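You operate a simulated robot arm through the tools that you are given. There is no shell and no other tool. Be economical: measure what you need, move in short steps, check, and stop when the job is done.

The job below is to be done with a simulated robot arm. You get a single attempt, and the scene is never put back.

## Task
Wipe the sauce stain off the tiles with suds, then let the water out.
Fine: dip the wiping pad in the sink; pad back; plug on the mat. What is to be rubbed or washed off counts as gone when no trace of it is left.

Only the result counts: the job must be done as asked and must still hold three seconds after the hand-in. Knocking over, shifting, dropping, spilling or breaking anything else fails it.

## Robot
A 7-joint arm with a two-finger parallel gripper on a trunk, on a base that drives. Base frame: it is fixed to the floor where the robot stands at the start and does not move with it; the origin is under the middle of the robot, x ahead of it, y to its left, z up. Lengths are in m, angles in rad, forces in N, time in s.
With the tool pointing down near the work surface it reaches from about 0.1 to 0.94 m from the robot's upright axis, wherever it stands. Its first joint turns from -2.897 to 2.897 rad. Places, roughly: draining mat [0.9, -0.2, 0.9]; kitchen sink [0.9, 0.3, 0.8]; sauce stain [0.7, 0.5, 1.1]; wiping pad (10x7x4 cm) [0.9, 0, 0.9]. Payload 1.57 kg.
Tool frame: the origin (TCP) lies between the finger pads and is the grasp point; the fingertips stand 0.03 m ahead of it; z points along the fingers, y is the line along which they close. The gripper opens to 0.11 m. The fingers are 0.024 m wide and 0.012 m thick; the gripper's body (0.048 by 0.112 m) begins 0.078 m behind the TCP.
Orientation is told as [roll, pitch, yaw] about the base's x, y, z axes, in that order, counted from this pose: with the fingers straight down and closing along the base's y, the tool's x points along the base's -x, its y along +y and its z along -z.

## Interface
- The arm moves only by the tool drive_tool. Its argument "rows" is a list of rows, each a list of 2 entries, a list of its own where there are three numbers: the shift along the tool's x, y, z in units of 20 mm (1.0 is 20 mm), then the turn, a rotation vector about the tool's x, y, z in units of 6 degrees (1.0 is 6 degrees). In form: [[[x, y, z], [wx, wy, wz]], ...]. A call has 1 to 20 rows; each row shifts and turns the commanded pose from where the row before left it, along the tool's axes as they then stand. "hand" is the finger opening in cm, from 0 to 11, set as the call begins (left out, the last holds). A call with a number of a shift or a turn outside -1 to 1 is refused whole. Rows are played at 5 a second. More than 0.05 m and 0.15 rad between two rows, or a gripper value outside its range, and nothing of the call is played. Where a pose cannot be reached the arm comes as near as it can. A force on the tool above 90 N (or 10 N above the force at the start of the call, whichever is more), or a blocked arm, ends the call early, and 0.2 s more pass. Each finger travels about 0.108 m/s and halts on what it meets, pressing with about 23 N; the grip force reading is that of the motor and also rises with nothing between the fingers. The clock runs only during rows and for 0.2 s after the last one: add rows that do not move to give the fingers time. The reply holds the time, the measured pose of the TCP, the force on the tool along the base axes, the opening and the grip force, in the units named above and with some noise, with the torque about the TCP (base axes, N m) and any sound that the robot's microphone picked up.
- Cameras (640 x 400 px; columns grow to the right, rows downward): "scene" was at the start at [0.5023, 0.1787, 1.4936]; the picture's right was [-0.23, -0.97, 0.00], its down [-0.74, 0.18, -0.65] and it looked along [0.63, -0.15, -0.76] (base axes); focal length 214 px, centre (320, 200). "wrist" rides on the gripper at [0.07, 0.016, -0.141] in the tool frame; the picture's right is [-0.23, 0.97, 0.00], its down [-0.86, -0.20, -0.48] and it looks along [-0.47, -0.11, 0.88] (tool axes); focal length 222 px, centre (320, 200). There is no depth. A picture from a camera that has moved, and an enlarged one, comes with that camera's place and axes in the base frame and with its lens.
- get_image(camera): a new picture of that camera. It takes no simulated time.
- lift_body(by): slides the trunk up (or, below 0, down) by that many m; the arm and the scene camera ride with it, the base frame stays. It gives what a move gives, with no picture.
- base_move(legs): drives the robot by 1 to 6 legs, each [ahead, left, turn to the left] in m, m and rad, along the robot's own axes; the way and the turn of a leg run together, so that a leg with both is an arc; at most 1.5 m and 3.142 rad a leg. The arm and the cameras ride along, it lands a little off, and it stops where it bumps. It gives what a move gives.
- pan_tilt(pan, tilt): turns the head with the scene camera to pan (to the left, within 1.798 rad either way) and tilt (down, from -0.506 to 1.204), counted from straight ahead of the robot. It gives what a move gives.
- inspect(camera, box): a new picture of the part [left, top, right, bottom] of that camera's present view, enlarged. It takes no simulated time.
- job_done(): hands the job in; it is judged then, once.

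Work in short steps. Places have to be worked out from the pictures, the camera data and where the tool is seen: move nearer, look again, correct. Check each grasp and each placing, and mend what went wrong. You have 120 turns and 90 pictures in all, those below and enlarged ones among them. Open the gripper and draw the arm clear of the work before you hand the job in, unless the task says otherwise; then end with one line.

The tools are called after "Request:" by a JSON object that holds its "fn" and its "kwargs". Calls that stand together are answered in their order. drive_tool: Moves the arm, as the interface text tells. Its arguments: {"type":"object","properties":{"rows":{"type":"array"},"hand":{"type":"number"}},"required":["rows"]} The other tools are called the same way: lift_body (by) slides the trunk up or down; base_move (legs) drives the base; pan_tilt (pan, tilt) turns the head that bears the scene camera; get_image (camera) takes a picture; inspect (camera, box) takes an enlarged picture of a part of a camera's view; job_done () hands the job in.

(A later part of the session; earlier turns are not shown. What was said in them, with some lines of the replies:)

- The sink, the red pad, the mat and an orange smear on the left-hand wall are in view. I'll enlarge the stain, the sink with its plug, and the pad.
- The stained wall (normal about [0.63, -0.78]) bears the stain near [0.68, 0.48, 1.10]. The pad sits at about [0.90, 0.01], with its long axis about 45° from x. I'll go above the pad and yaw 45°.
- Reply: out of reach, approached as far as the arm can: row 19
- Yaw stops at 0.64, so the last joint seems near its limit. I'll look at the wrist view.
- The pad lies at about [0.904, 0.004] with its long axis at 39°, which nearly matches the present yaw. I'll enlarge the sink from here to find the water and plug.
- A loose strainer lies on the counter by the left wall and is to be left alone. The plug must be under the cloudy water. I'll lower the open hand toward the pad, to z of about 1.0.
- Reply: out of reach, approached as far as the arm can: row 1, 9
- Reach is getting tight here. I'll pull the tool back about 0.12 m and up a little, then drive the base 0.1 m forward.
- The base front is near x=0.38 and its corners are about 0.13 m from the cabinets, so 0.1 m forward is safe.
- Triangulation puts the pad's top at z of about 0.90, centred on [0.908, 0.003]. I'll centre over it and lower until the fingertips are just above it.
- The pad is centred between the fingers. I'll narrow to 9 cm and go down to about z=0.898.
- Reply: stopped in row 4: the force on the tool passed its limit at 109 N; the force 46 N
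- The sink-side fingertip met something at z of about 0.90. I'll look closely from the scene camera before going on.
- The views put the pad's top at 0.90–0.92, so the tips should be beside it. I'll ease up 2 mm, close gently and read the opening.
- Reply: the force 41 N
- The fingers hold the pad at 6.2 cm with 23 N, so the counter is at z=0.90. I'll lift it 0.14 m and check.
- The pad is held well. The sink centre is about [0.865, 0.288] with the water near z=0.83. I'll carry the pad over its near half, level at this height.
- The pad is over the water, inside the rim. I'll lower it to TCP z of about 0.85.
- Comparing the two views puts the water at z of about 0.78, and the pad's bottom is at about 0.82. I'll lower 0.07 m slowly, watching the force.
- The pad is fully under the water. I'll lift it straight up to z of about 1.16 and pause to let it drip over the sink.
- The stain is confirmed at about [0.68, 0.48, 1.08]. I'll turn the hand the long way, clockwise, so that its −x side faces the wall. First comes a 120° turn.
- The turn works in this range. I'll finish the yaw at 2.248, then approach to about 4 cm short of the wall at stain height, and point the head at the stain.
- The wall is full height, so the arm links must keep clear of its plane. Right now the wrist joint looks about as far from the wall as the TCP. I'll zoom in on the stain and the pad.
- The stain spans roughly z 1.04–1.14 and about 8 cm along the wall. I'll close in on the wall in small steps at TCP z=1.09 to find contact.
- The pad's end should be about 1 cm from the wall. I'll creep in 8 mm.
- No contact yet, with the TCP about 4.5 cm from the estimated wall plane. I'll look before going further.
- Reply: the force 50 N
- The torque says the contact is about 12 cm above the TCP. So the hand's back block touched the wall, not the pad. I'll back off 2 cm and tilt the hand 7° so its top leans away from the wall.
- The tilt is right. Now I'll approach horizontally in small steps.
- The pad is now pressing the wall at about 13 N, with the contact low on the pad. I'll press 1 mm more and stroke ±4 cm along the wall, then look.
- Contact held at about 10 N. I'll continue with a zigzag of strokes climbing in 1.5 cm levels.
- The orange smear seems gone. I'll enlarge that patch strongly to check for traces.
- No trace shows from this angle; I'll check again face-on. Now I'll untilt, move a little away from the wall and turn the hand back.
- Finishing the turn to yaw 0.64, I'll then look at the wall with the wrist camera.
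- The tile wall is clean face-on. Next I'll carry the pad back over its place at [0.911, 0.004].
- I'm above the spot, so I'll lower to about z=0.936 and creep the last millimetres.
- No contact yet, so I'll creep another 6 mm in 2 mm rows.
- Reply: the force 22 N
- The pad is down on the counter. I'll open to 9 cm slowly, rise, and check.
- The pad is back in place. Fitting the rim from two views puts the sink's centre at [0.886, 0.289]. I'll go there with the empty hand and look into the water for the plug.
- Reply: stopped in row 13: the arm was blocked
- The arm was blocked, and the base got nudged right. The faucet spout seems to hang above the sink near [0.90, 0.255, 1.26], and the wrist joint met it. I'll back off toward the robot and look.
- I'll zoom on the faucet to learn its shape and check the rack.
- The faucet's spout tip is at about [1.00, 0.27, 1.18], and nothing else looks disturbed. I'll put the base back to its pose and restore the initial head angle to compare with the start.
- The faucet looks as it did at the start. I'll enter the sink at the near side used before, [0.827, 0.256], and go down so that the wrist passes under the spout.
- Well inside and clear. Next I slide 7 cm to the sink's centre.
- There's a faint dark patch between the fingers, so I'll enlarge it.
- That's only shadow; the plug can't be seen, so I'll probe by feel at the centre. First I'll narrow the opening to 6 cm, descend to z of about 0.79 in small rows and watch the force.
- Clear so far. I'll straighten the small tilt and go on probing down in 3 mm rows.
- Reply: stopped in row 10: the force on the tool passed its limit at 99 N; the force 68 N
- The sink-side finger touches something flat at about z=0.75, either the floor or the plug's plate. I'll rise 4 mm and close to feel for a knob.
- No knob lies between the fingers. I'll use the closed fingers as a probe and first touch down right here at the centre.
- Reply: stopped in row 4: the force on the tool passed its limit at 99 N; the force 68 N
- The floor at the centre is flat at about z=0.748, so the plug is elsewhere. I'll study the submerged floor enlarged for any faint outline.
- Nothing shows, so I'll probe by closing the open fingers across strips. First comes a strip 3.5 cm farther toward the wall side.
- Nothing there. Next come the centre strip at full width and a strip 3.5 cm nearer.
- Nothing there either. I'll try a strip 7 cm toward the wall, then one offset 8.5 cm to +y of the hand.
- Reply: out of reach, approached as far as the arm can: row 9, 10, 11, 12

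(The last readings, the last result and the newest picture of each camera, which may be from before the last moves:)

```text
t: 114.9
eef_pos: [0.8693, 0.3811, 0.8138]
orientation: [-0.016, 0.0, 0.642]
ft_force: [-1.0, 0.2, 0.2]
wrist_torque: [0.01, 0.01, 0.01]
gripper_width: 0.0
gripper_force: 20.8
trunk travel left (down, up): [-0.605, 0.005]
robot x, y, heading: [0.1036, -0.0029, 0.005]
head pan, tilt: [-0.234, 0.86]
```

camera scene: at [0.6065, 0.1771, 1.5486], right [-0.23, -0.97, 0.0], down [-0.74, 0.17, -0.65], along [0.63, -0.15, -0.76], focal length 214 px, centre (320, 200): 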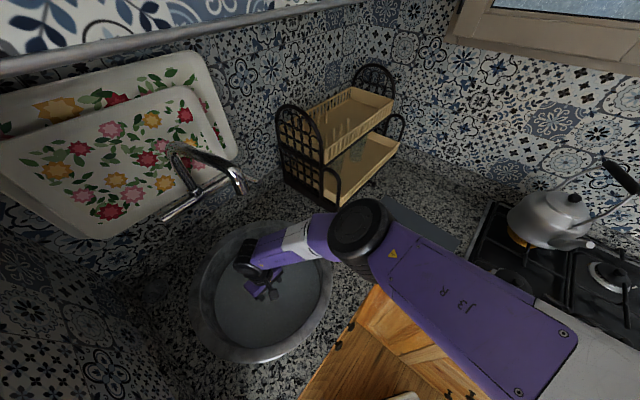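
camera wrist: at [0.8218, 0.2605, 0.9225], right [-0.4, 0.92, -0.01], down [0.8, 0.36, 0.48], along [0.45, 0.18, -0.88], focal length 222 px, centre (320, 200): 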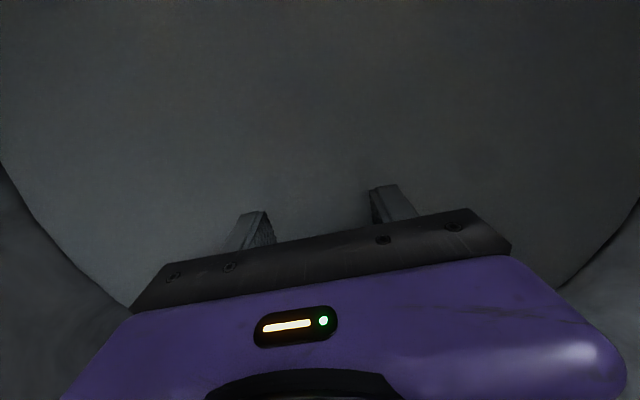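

Those two probes were too high because of the reach limit. From here, 8 cm to the +y side, I'll lower and probe.

Request:
{"fn": "drive_tool", "kwargs": {"rows": [[[0, 0, 0], [0, 0, 0]], [[0, 0, 0], [0, 0, 0]], [[0, 0, 0.35], [0, 0, 0]], [[0, 0, 0.35], [0, 0, 0]], [[0, 0, 0.35], [0, 0, 0]], [[0, 0, 0.35], [0, 0, 0]]], "hand": 11}}

Request:
{"fn": "drive_tool", "kwargs": {"rows": [[[0, 0, 0], [0, 0, 0]], [[0, 0, 0], [0, 0, 0]], [[0, 0, 0], [0, 0, 0]], [[0, 0, 0], [0, 0, 0]]], "hand": 0}}

Request:
{"fn": "drive_tool", "kwargs": {"rows": [[[0, 0, -1], [0, 0, 0]], [[0, 0, -1], [0, 0, 0]], [[0.9, 0, 0], [0, 0, 0]], [[0.9, 0, 0], [0, 0, 0]], [[0, 0, 0.5], [0, 0, 0]], [[0, 0, 0.5], [0, 0, 0]], [[0, 0, 0.5], [0, 0, 0]], [[0, 0, 0.45], [0, 0, 0]]], "hand": 11}}

Request:
{"fn": "drive_tool", "kwargs": {"rows": [[[0, 0, 0], [0, 0, 0]], [[0, 0, 0], [0, 0, 0]], [[0, 0, 0], [0, 0, 0]], [[0, 0, 0], [0, 0, 0]]], "hand": 0}}

```text
t: 116.3
eef_pos: [0.8693, 0.3803, 0.7846]
orientation: [-0.016, 0.0, 0.639]
ft_force: [0.4, 0.2, -0.1]
wrist_torque: [0.0, -0.03, -0.02]
gripper_width: 0.11
gripper_force: 0.0
trunk travel left (down, up): [-0.605, 0.005]
robot x, y, heading: [0.1071, -0.0024, 0.002]
head pan, tilt: [-0.234, 0.86]
```

```text
t: 117.3
eef_pos: [0.8701, 0.3803, 0.7846]
orientation: [-0.017, -0.001, 0.64]
ft_force: [0.7, -0.7, 0.0]
wrist_torque: [0.02, 0.0, 0.01]
gripper_width: 0.0
gripper_force: 20.9
trunk travel left (down, up): [-0.605, 0.005]
robot x, y, heading: [0.1052, -0.003, 0.005]
head pan, tilt: [-0.234, 0.86]
```

```text
t: 119.1
eef_pos: [0.8391, 0.3575, 0.7854]
orientation: [-0.016, -0.001, 0.64]
ft_force: [-0.4, 0.1, 0.8]
wrist_torque: [0.04, -0.03, -0.01]
gripper_width: 0.11
gripper_force: 0.0
trunk travel left (down, up): [-0.605, 0.005]
robot x, y, heading: [0.1016, -0.0043, 0.002]
head pan, tilt: [-0.234, 0.86]
```

```text
t: 120.1
eef_pos: [0.8351, 0.3674, 0.79]
orientation: [0.0, -0.004, 0.641]
ft_force: [-26.7, 37.6, 36.1]
wrist_torque: [0.92, 0.65, -0.1]
gripper_width: 0.0297
gripper_force: 23.3
trunk travel left (down, up): [-0.605, 0.005]
robot x, y, heading: [0.106, -0.001, -0.001]
head pan, tilt: [-0.234, 0.86]
```

Found it: the fingers closed on something 3 cm wide at about [0.835, 0.367]. The side force shows I was about 1 cm off centre, so I'll open, recentre and grip again.

Request:
{"fn": "drive_tool", "kwargs": {"rows": [[[0, 0, 0], [0, 0, 0]], [[0, 0, 0], [0, 0, 0]], [[0, 0.25, 0], [0, 0, 0]], [[0, 0.25, 0], [0, 0, 0]], [[0, 0, 0], [0, 0, 0]]], "hand": 7}}

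Request:
{"fn": "drive_tool", "kwargs": {"rows": [[[0, 0, 0], [0, 0, 0]], [[0, 0, 0], [0, 0, 0]], [[0, 0, 0], [0, 0, 0]], [[0, 0, 0], [0, 0, 0]]], "hand": 0}}

```text
t: 121.3
eef_pos: [0.8342, 0.3665, 0.7858]
orientation: [-0.016, 0.001, 0.641]
ft_force: [-0.5, 0.0, -0.4]
wrist_torque: [0.02, 0.01, 0.02]
gripper_width: 0.0698
gripper_force: 0.1
trunk travel left (down, up): [-0.605, 0.005]
robot x, y, heading: [0.102, -0.0027, -0.003]
head pan, tilt: [-0.234, 0.86]
```

```text
t: 122.3
eef_pos: [0.8315, 0.3722, 0.7877]
orientation: [-0.006, -0.003, 0.642]
ft_force: [-20.0, 30.4, 31.4]
wrist_torque: [0.92, 0.64, -0.03]
gripper_width: 0.025
gripper_force: 23.0
trunk travel left (down, up): [-0.605, 0.005]
robot x, y, heading: [0.1041, -0.0026, -0.002]
head pan, tilt: [-0.234, 0.86]
```

The side force has dropped but still points to +y, so the knob's centre is another 6 mm over. I'll recentre once more.

Request:
{"fn": "drive_tool", "kwargs": {"rows": [[[0, 0, 0], [0, 0, 0]], [[0, 0, 0], [0, 0, 0]], [[0, 0.3, -0.1], [0, 0, 0]], [[0, 0, 0], [0, 0, 0]]], "hand": 6}}

Request:
{"fn": "drive_tool", "kwargs": {"rows": [[[0, 0, 0], [0, 0, 0]], [[0, 0, 0], [0, 0, 0]], [[0, 0, 0], [0, 0, 0]], [[0, 0, 0], [0, 0, 0]]], "hand": 0}}

```text
t: 123.3
eef_pos: [0.83, 0.371, 0.7876]
orientation: [-0.019, 0.0, 0.64]
ft_force: [0.1, -0.2, -0.4]
wrist_torque: [-0.01, 0.03, 0.01]
gripper_width: 0.0602
gripper_force: 0.0
trunk travel left (down, up): [-0.605, 0.005]
robot x, y, heading: [0.103, -0.0, 0.004]
head pan, tilt: [-0.234, 0.86]
```

```text
t: 124.3
eef_pos: [0.8279, 0.3742, 0.7883]
orientation: [-0.012, 0.0, 0.644]
ft_force: [-9.9, 16.5, 10.5]
wrist_torque: [0.65, 0.32, 0.04]
gripper_width: 0.024
gripper_force: 22.9
trunk travel left (down, up): [-0.605, 0.005]
robot x, y, heading: [0.1083, -0.0034, 0.004]
head pan, tilt: [-0.234, 0.86]
```

Converging, with the opening now 2.4 cm. I'll ease the last 4 mm sideways while holding, then pull up gently.

Request:
{"fn": "drive_tool", "kwargs": {"rows": [[[0, 0.1, 0], [0, 0, 0]], [[0, 0.1, 0], [0, 0, 0]], [[0, 0, 0], [0, 0, 0]]]}}

Request:
{"fn": "drive_tool", "kwargs": {"rows": [[[0, 0, -0.25], [0, 0, 0]], [[0, 0, -0.25], [0, 0, 0]], [[0, 0, -0.25], [0, 0, 0]], [[0, 0, -0.25], [0, 0, 0]], [[0, 0, -0.5], [0, 0, 0]], [[0, 0, -0.5], [0, 0, 0]]]}}

Request:
{"fn": "get_image", "kwargs": {"camera": "wrist"}}

```text
t: 125.1
eef_pos: [0.8283, 0.3744, 0.7873]
orientation: [-0.018, 0.0, 0.64]
ft_force: [-7.8, 10.9, 12.8]
wrist_torque: [0.18, 0.28, -0.02]
gripper_width: 0.0243
gripper_force: 22.9
trunk travel left (down, up): [-0.605, 0.005]
robot x, y, heading: [0.1061, -0.0068, 0.004]
head pan, tilt: [-0.234, 0.86]
```

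```text
t: 126.5
eef_pos: [0.8261, 0.3736, 0.8283]
orientation: [-0.017, 0.0, 0.64]
ft_force: [0.1, 0.4, -0.8]
wrist_torque: [0.0, -0.01, 0.0]
gripper_width: 0.0243
gripper_force: 23.4
trunk travel left (down, up): [-0.605, 0.005]
robot x, y, heading: [0.103, -0.0074, 0.002]
head pan, tilt: [-0.234, 0.86]
```

```text
32 pictures are left
camera wrist: at [0.7618, 0.3481, 0.9702], right [-0.4, 0.92, -0.02], down [0.8, 0.36, 0.48], along [0.45, 0.18, -0.88], focal length 222 px, centre (320, 200)
```

wrist: 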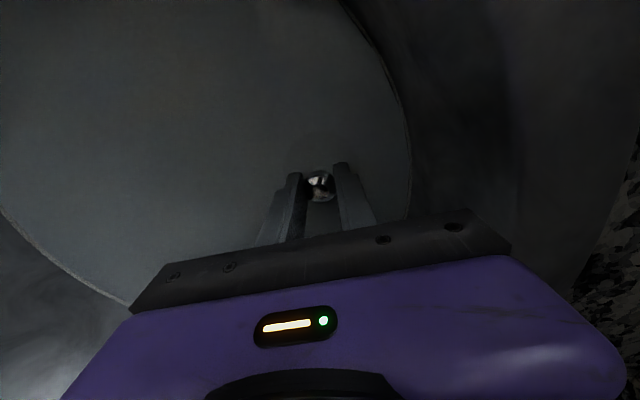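

The chrome knob of the plug is held. I'll move back to the known safe column at [0.826, 0.257], then straight up out of the sink.

Request:
{"fn": "drive_tool", "kwargs": {"rows": [[[0.7, -0.94, -0.3], [0, 0, 0]], [[0.7, -0.94, -0.3], [0, 0, 0]], [[0.7, -0.94, -0.3], [0, 0, 0]], [[0.7, -0.94, -0.3], [0, 0, 0]], [[0.7, -0.94, -0.3], [0, 0, 0]], [[0, 0, -1], [0, 0, 0]], [[0, 0, -1], [0, 0, 0]], [[0, 0, -1], [0, 0, 0]], [[0, 0, -1], [0, 0, 0]], [[0, 0, -1], [0, 0, 0]], [[0, 0, -1], [0, 0, 0]], [[0, 0, -1], [0, 0, 0]], [[0, 0, -1], [0, 0, 0]], [[0, 0, -1], [0, 0, 0]], [[0, 0, -1], [0, 0, 0]], [[0, 0, -1], [0, 0, 0]], [[0, 0, -1], [0, 0, 0]]]}}

Request:
{"fn": "get_image", "kwargs": {"camera": "wrist"}}

Request:
{"fn": "get_image", "kwargs": {"camera": "scene"}}

```text
t: 130.1
eef_pos: [0.8257, 0.2646, 1.0994]
orientation: [-0.015, 0.002, 0.639]
ft_force: [0.3, 0.6, -0.4]
wrist_torque: [0.01, 0.03, -0.01]
gripper_width: 0.0236
gripper_force: 22.9
trunk travel left (down, up): [-0.605, 0.005]
robot x, y, heading: [0.1011, -0.0019, 0.002]
head pan, tilt: [-0.234, 0.86]
```

```text
31 pictures are left
camera wrist: at [0.7596, 0.2368, 1.2417], right [-0.4, 0.92, -0.02], down [0.8, 0.36, 0.48], along [0.45, 0.18, -0.88], focal length 222 px, centre (320, 200)
```

wrist: 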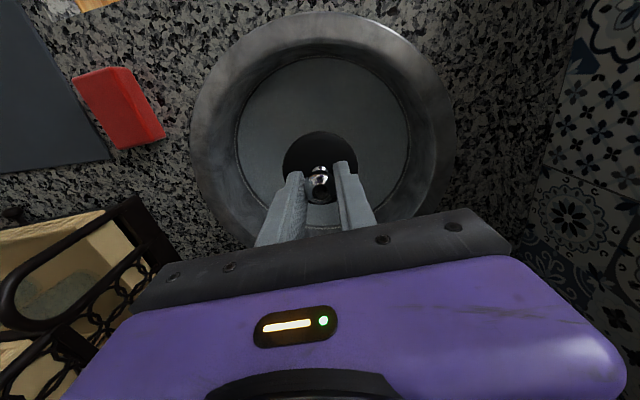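

```text
30 pictures are left
camera scene: at [0.6061, 0.1768, 1.5485], right [-0.23, -0.97, 0.0], down [-0.74, 0.17, -0.65], along [0.63, -0.15, -0.76], focal length 214 px, centre (320, 200)
```

scene: 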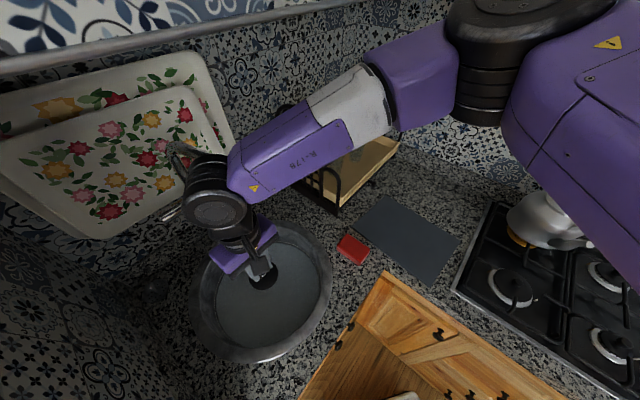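

The plug hangs from the hand: a black disc with a chrome knob. The mat's centre is about [0.911, −0.206]. I'll carry it there, swinging wide of the faucet first.

Request:
{"fn": "drive_tool", "kwargs": {"rows": [[[0.9, -0.764, 0], [0, 0, 0]], [[0.9, -0.764, 0], [0, 0, 0]], [[0.9, -0.764, 0], [0, 0, 0]], [[0.9, -0.764, 0], [0, 0, 0]], [[0.9, -0.764, 0], [0, 0, 0]]]}}

Request:
{"fn": "drive_tool", "kwargs": {"rows": [[[0.347, -0.975, 0], [0, 0, 0]], [[0.347, -0.975, 0], [0, 0, 0]], [[0.347, -0.975, 0], [0, 0, 0]], [[0.347, -0.975, 0], [0, 0, 0]], [[0.347, -0.975, 0], [0, 0, 0]], [[0.347, -0.975, 0], [0, 0, 0]], [[0.347, -0.975, 0], [0, 0, 0]], [[0.347, -0.975, 0], [0, 0, 0]], [[0.347, -0.975, 0], [0, 0, 0]], [[0.347, -0.975, 0], [0, 0, 0]], [[0.347, -0.975, 0], [0, 0, 0]], [[0.347, -0.975, 0], [0, 0, 0]], [[0.347, -0.975, 0], [0, 0, 0]], [[0.347, -0.975, 0], [0, 0, 0]], [[0.347, -0.975, 0], [0, 0, 0]], [[0.347, -0.975, 0], [0, 0, 0]], [[0.347, -0.975, 0], [0, 0, 0]], [[0.347, -0.975, 0], [0, 0, 0]]]}}

Request:
{"fn": "get_image", "kwargs": {"camera": "wrist"}}

Request:
{"fn": "get_image", "kwargs": {"camera": "scene"}}

```text
t: 131.3
eef_pos: [0.7983, 0.1466, 1.1016]
orientation: [-0.017, -0.001, 0.641]
ft_force: [-0.1, -0.4, -1.2]
wrist_torque: [-0.07, 0.0, 0.0]
gripper_width: 0.0239
gripper_force: 22.8
trunk travel left (down, up): [-0.605, 0.005]
robot x, y, heading: [0.107, -0.0046, 0.003]
head pan, tilt: [-0.234, 0.86]
```

```text
t: 135.1
eef_pos: [0.8837, -0.131, 1.1051]
orientation: [-0.018, 0.001, 0.637]
ft_force: [0.5, -0.6, -0.3]
wrist_torque: [-0.01, 0.0, -0.01]
gripper_width: 0.024
gripper_force: 23.0
out of reach, approached as far as the arm can: row 15, 16, 17, 18
trunk travel left (down, up): [-0.605, 0.005]
robot x, y, heading: [0.1047, -0.0048, 0.003]
head pan, tilt: [-0.234, 0.86]
```

```text
29 pictures are left
camera wrist: at [0.8184, -0.1576, 1.247], right [-0.4, 0.92, -0.02], down [0.8, 0.36, 0.48], along [0.45, 0.18, -0.88], focal length 222 px, centre (320, 200)
```

wrist: 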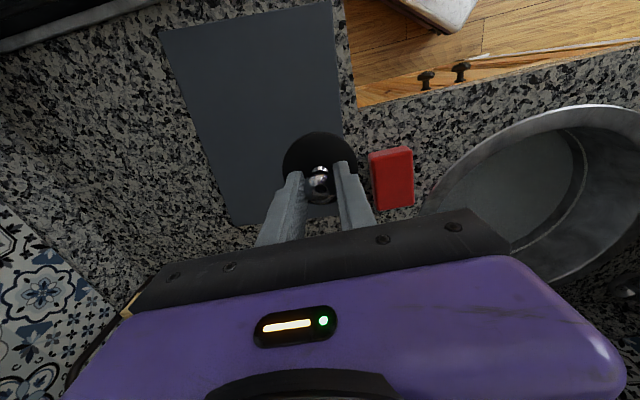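

```text
28 pictures are left
camera scene: at [0.606, 0.1766, 1.5486], right [-0.23, -0.97, 0.0], down [-0.74, 0.17, -0.65], along [0.63, -0.15, -0.76], focal length 214 px, centre (320, 200)
```

scene: 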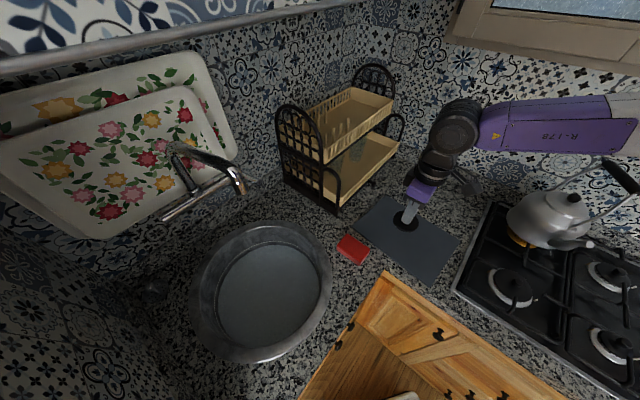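

The water is draining. The last joint limits further travel at this yaw, so I'll turn the hand back toward yaw 0 and then finish the move over the mat.

Request:
{"fn": "drive_tool", "kwargs": {"rows": [[[0, 0, 0], [0, 0, 1]], [[0, 0, 0], [0, 0, 1]], [[0, 0, 0], [0, 0, 1]], [[0, 0, 0], [0, 0, 1]], [[0, 0, 0], [0, 0, 1]], [[0, 0, 0], [0, 0, 0.7]], [[-0.2, -0.9, 0], [0, 0, 0]], [[-0.2, -0.9, 0], [0, 0, 0]], [[-0.2, -0.9, 0], [0, 0, 0]], [[-0.2, -0.8, 0], [0, 0, 0]]]}}

Request:
{"fn": "get_image", "kwargs": {"camera": "wrist"}}

Request:
{"fn": "inspect", "kwargs": {"camera": "scene", "box": [340, 140, 500, 290]}}

```text
t: 137.3
eef_pos: [0.9035, -0.2024, 1.1066]
orientation: [-0.011, -0.009, 0.044]
ft_force: [-0.8, -0.6, -0.8]
wrist_torque: [-0.02, 0.0, 0.0]
gripper_width: 0.0239
gripper_force: 23.2
trunk travel left (down, up): [-0.605, 0.005]
robot x, y, heading: [0.1058, -0.0034, 0.002]
head pan, tilt: [-0.234, 0.86]
```

```text
27 pictures are left
camera wrist: at [0.8329, -0.1868, 1.2478], right [0.18, 0.98, -0.01], down [0.86, -0.16, 0.49], along [0.48, -0.1, -0.87], focal length 222 px, centre (320, 200)
```

wrist: 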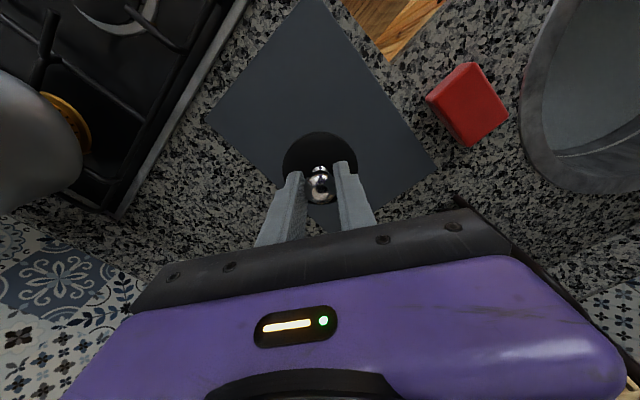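

```text
2.67 times, centred on (420, 215) of scene
camera zoom: at [0.6059, 0.1768, 1.5485], right [-0.23, -0.97, 0.0], down [-0.74, 0.17, -0.65], along [0.63, -0.15, -0.76], focal length 572 px, centre (53, 160)
```

zoom: 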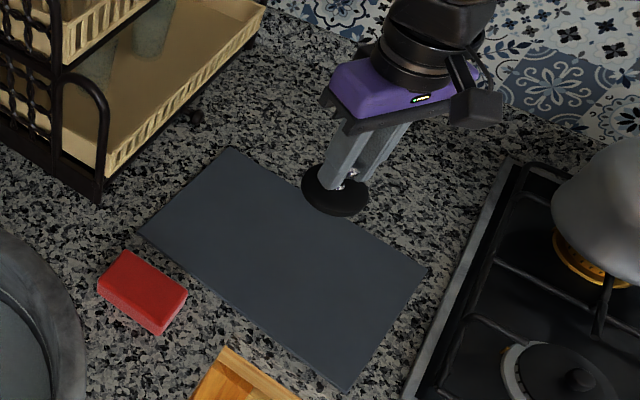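

The plug hangs over the mat's middle. I'll lower to z of about 0.99 and then creep.

Request:
{"fn": "drive_tool", "kwargs": {"rows": [[[0, 0, 1], [0, 0, 0]], [[0, 0, 1], [0, 0, 0]], [[0, 0, 1], [0, 0, 0]], [[0, 0, 1], [0, 0, 0]], [[0, 0, 1], [0, 0, 0]], [[0, 0, 0.8], [0, 0, 0]]]}}

Request:
{"fn": "drive_tool", "kwargs": {"rows": [[[0, 0, 0.15], [0, 0, 0]], [[0, 0, 0.15], [0, 0, 0]], [[0, 0, 0.15], [0, 0, 0]], [[0, 0, 0.15], [0, 0, 0]]]}}

Request:
{"fn": "inspect", "kwargs": {"camera": "scene", "box": [350, 170, 470, 290]}}

```text
t: 138.7
eef_pos: [0.9042, -0.2022, 0.9896]
orientation: [-0.013, -0.008, 0.045]
ft_force: [-1.2, -0.1, -0.6]
wrist_torque: [0.01, -0.01, 0.0]
gripper_width: 0.0236
gripper_force: 22.7
trunk travel left (down, up): [-0.605, 0.005]
robot x, y, heading: [0.1036, -0.0028, 0.005]
head pan, tilt: [-0.234, 0.86]
```

```text
t: 139.7
eef_pos: [0.9045, -0.2043, 0.9785]
orientation: [-0.015, -0.009, 0.044]
ft_force: [0.0, -0.9, -0.9]
wrist_torque: [0.01, 0.01, 0.01]
gripper_width: 0.0239
gripper_force: 22.9
trunk travel left (down, up): [-0.605, 0.005]
robot x, y, heading: [0.1042, -0.0022, 0.003]
head pan, tilt: [-0.234, 0.86]
```

```text
3.33 times, centred on (410, 230) of scene
camera zoom: at [0.606, 0.1766, 1.5486], right [-0.23, -0.97, 0.0], down [-0.74, 0.17, -0.65], along [0.63, -0.15, -0.76], focal length 715 px, centre (20, 100)
```

zoom: 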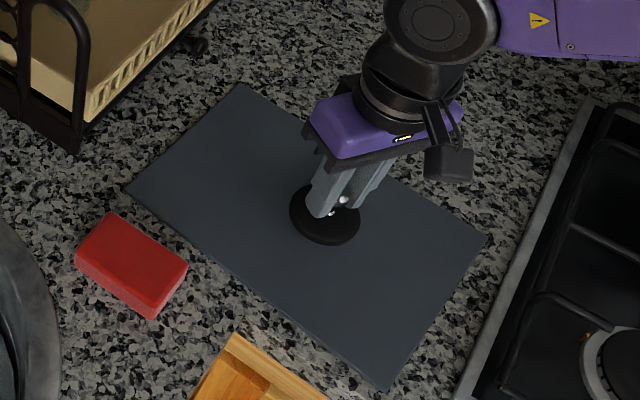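

Nearly there. I'll keep creeping down, up to 18 mm in two short calls.

Request:
{"fn": "drive_tool", "kwargs": {"rows": [[[0, 0, 0.15], [0, 0, 0]], [[0, 0, 0.15], [0, 0, 0]], [[0, 0, 0.15], [0, 0, 0]]]}}

Request:
{"fn": "drive_tool", "kwargs": {"rows": [[[0, 0, 0.12], [0, 0, 0]], [[0, 0, 0.12], [0, 0, 0]]]}}

```text
t: 140.5
eef_pos: [0.9037, -0.2027, 0.9706]
orientation: [-0.014, -0.01, 0.045]
ft_force: [0.7, 1.0, -0.2]
wrist_torque: [0.0, -0.02, 0.0]
gripper_width: 0.0239
gripper_force: 22.8
trunk travel left (down, up): [-0.605, 0.005]
robot x, y, heading: [0.1055, -0.0009, 0.001]
head pan, tilt: [-0.234, 0.86]
```

```text
t: 141.1
eef_pos: [0.9036, -0.2021, 0.9642]
orientation: [-0.014, -0.01, 0.043]
ft_force: [-1.1, -0.2, -1.2]
wrist_torque: [-0.01, -0.01, 0.01]
gripper_width: 0.0238
gripper_force: 23.3
trunk travel left (down, up): [-0.605, 0.005]
robot x, y, heading: [0.1072, -0.0025, 0.002]
head pan, tilt: [-0.234, 0.86]
```

Still no contact, so I'll go on in 2–3 mm steps.

Request:
{"fn": "drive_tool", "kwargs": {"rows": [[[0, 0, 0.12], [0, 0, 0]], [[0, 0, 0.12], [0, 0, 0]]]}}

Request:
{"fn": "drive_tool", "kwargs": {"rows": [[[0, 0, 0.12], [0, 0, 0]], [[0, 0, 0.12], [0, 0, 0]]]}}

Request:
{"fn": "drive_tool", "kwargs": {"rows": [[[0, 0, 0.12], [0, 0, 0]], [[0, 0, 0.12], [0, 0, 0]]]}}

Request:
{"fn": "inspect", "kwargs": {"camera": "scene", "box": [360, 180, 460, 270]}}

```text
t: 141.7
eef_pos: [0.9031, -0.2031, 0.9607]
orientation: [-0.015, -0.008, 0.042]
ft_force: [0.3, 0.2, 5.6]
wrist_torque: [0.11, 0.16, 0.02]
gripper_width: 0.0238
gripper_force: 23.1
trunk travel left (down, up): [-0.605, 0.005]
robot x, y, heading: [0.1063, -0.0033, 0.003]
head pan, tilt: [-0.234, 0.86]
```

```text
t: 142.3
eef_pos: [0.9048, -0.2036, 0.9587]
orientation: [-0.013, -0.014, 0.043]
ft_force: [-4.6, 2.0, 39.2]
wrist_torque: [0.1, 0.03, -0.02]
gripper_width: 0.0244
gripper_force: 23.1
trunk travel left (down, up): [-0.605, 0.005]
robot x, y, heading: [0.1055, -0.0036, 0.002]
head pan, tilt: [-0.234, 0.86]
```

```text
t: 142.9
eef_pos: [0.9057, -0.203, 0.9514]
orientation: [-0.013, -0.013, 0.043]
ft_force: [2.2, 1.8, 39.9]
wrist_torque: [0.13, -0.01, -0.01]
gripper_width: 0.0244
gripper_force: 22.7
trunk travel left (down, up): [-0.605, 0.005]
robot x, y, heading: [0.1016, -0.003, 0.001]
head pan, tilt: [-0.234, 0.86]
```

```text
4.44 times, centred on (410, 225) of scene
camera zoom: at [0.6048, 0.177, 1.549], right [-0.23, -0.97, 0.0], down [-0.74, 0.17, -0.65], along [0.64, -0.15, -0.76], focal length 953 px, centre (-80, 89)
```

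zoom: 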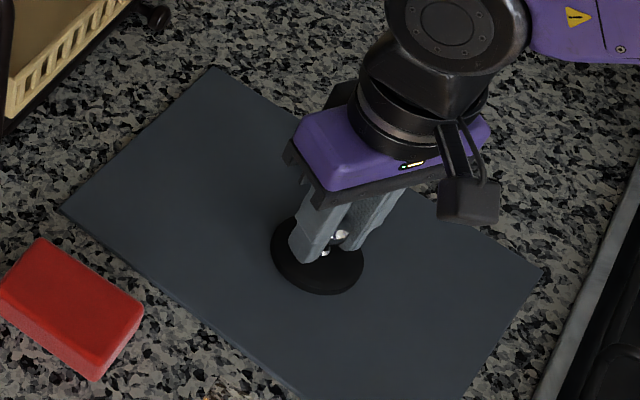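

The plug rests flat on the mat. I'll ease up slightly, open, wait, then rise straight up.

Request:
{"fn": "drive_tool", "kwargs": {"rows": [[[0, 0, -0.15], [0, 0, 0]], [[0, 0, 0], [0, 0, 0]], [[0, 0, 0], [0, 0, 0]], [[0, 0, -0.5], [0, 0, 0]], [[0, 0, -1], [0, 0, 0]], [[0, 0, -1], [0, 0, 0]], [[0, 0, -1], [0, 0, 0]], [[0, 0, -1], [0, 0, 0]], [[0, 0, -1], [0, 0, 0]], [[0, 0, -1], [0, 0, 0]], [[0, 0, -1], [0, 0, 0]], [[0, 0, -1], [0, 0, 0]]], "hand": 5}}

Request:
{"fn": "get_image", "kwargs": {"camera": "scene"}}

Request:
{"fn": "get_image", "kwargs": {"camera": "wrist"}}

```text
t: 145.5
eef_pos: [0.9027, -0.2016, 1.1231]
orientation: [-0.013, -0.009, 0.043]
ft_force: [0.7, 0.3, 0.1]
wrist_torque: [0.01, 0.03, -0.01]
gripper_width: 0.05
gripper_force: 0.0
trunk travel left (down, up): [-0.605, 0.005]
robot x, y, heading: [0.1037, -0.0024, 0.002]
head pan, tilt: [-0.234, 0.86]
```

```text
23 pictures are left
camera scene: at [0.6061, 0.1766, 1.5485], right [-0.23, -0.97, 0.0], down [-0.74, 0.17, -0.65], along [0.63, -0.15, -0.76], focal length 214 px, centre (320, 200)
```

scene: 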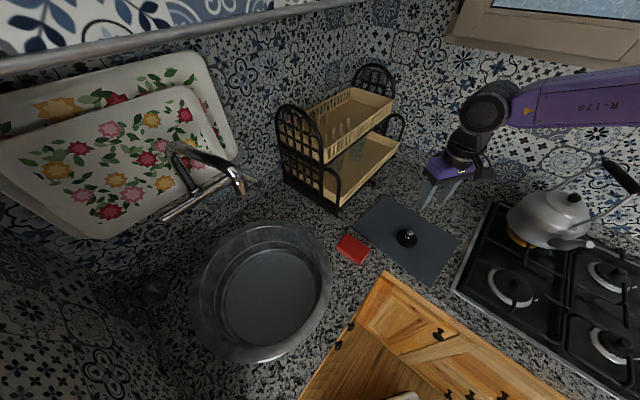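

```text
22 pictures are left
camera wrist: at [0.8316, -0.1862, 1.2647], right [0.18, 0.98, -0.01], down [0.86, -0.16, 0.49], along [0.48, -0.1, -0.87], focal length 222 px, centre (320, 200)
```

wrist: 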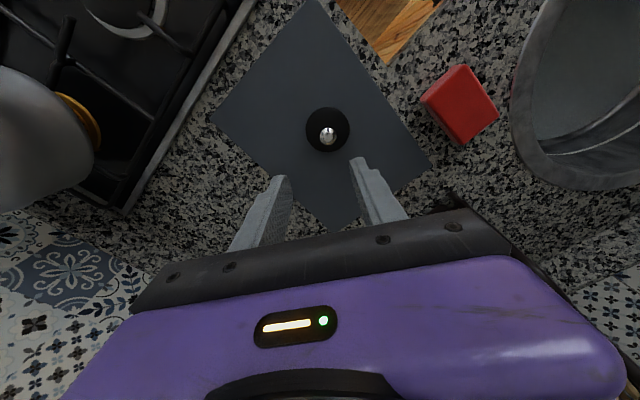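

The plug sits on the mat. I'll draw the arm up and back, let time pass for the draining, then check the sink and the wall.

Request:
{"fn": "drive_tool", "kwargs": {"rows": [[[0, 0, -1], [0, 0, 0]], [[0, 0, -1], [0, 0, 0]], [[1, 0, -1], [0, 0, 0]], [[1, 0, -1], [0, 0, 0]], [[1, 0, -1], [0, 0, 0]], [[1, 0, -1], [0, 0, 0]], [[1, 0, -1], [0, 0, 0]], [[1, 0, -1], [0, 0, 0]], [[1, 0, 0], [0, 0, 0]], [[1, 0, 0], [0, 0, 0]], [[1, 0, 0], [0, 0, 0]], [[1, 0, 0], [0, 0, 0]], [[0, 0, 0], [0, 0, 0]], [[0, 0, 0], [0, 0, 0]], [[0, 0, 0], [0, 0, 0]], [[0, 0, 0], [0, 0, 0]], [[0, 0, 0], [0, 0, 0]], [[0, 0, 0], [0, 0, 0]], [[0, 0, 0], [0, 0, 0]], [[0, 0, 0], [0, 0, 0]]], "hand": 10}}

Request:
{"fn": "pan_tilt", "kwargs": {"pan": 0.5, "tilt": 0.95}}

Request:
{"fn": "get_image", "kwargs": {"camera": "scene"}}

```text
t: 149.7
eef_pos: [0.7003, -0.207, 1.2802]
orientation: [-0.013, -0.008, 0.044]
ft_force: [-0.1, 0.0, 0.0]
wrist_torque: [0.0, -0.01, 0.01]
gripper_width: 0.0999
gripper_force: 0.0
trunk travel left (down, up): [-0.605, 0.005]
robot x, y, heading: [0.1026, -0.0051, 0.005]
head pan, tilt: [-0.234, 0.86]
```

```text
t: 150.8
eef_pos: [0.7009, -0.2064, 1.2814]
orientation: [-0.015, -0.009, 0.044]
ft_force: [0.6, 1.0, 0.6]
wrist_torque: [-0.02, -0.01, 0.03]
gripper_width: 0.0999
gripper_force: 0.0
trunk travel left (down, up): [-0.605, 0.005]
robot x, y, heading: [0.1024, -0.0011, 0.006]
head pan, tilt: [0.499, 0.949]
```

```text
21 pictures are left
camera scene: at [0.5942, 0.2294, 1.5419], right [0.48, -0.88, 0.0], down [-0.71, -0.39, -0.58], along [0.51, 0.28, -0.81], focal length 214 px, centre (320, 200)
```

scene: 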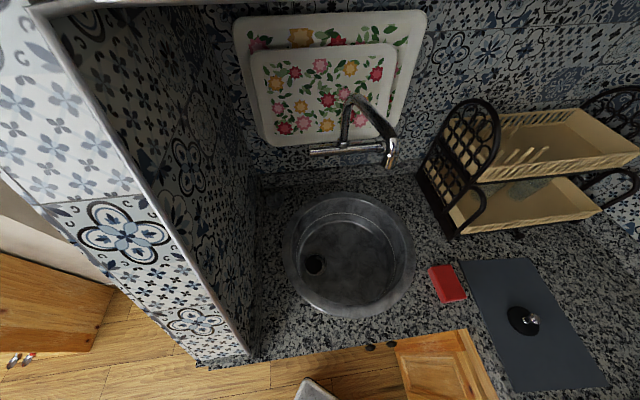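

The sink is empty, with the open drain visible. I'll zoom on the stained wall and the strainer's corner for a last check.

Request:
{"fn": "inspect", "kwargs": {"camera": "scene", "box": [130, 120, 310, 320]}}

Request:
{"fn": "pan_tilt", "kwargs": {"pan": 0.9, "tilt": 0.8}}

Request:
{"fn": "inspect", "kwargs": {"camera": "scene", "box": [200, 100, 420, 300]}}

```text
2.00 times, centred on (220, 220) of scene
camera zoom: at [0.5942, 0.2294, 1.5419], right [0.48, -0.88, 0.0], down [-0.71, -0.39, -0.58], along [0.51, 0.28, -0.81], focal length 429 px, centre (520, 160)
```

zoom: 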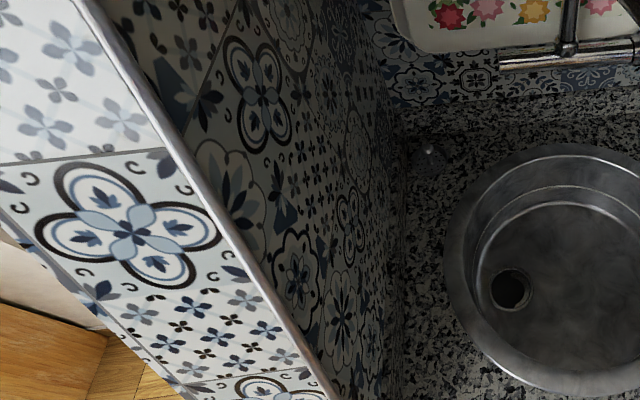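

```text
t: 151.6
eef_pos: [0.7002, -0.2071, 1.2821]
orientation: [-0.012, -0.008, 0.044]
ft_force: [0.8, 0.0, 0.1]
wrist_torque: [0.0, 0.03, -0.01]
gripper_width: 0.1001
gripper_force: 0.0
trunk travel left (down, up): [-0.605, 0.005]
robot x, y, heading: [0.1066, 0.0008, 0.002]
head pan, tilt: [0.901, 0.799]
```

```text
2.00 times, centred on (310, 200) of scene
camera zoom: at [0.5805, 0.2578, 1.5534], right [0.78, -0.62, 0.0], down [-0.45, -0.56, -0.7], along [0.43, 0.55, -0.72], focal length 429 px, centre (340, 200)
```

zoom: 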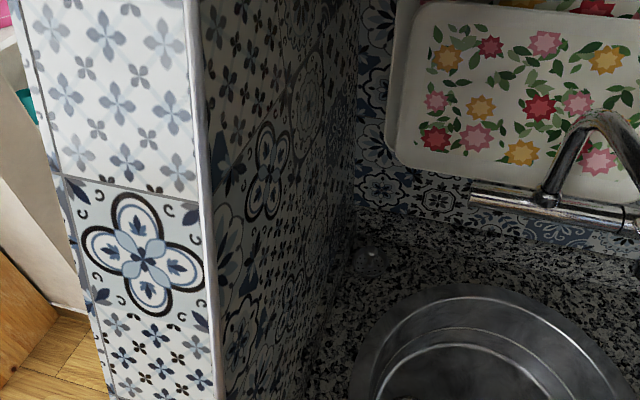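

The wall is clean, the sink is drained, the pad is back and the plug is on the mat. The gripper is open and clear, so I'm handing in.

Request:
{"fn": "job_done", "kwargs": {}}

```text
The job is handed in.
```

The sauce stain is wiped off the tiles with suds, the water is out of the sink, the pad is back in its place, and the plug is on the mat. The arm bumped something by the sink once, most likely the faucet; afterwards it looked the same as at the start.
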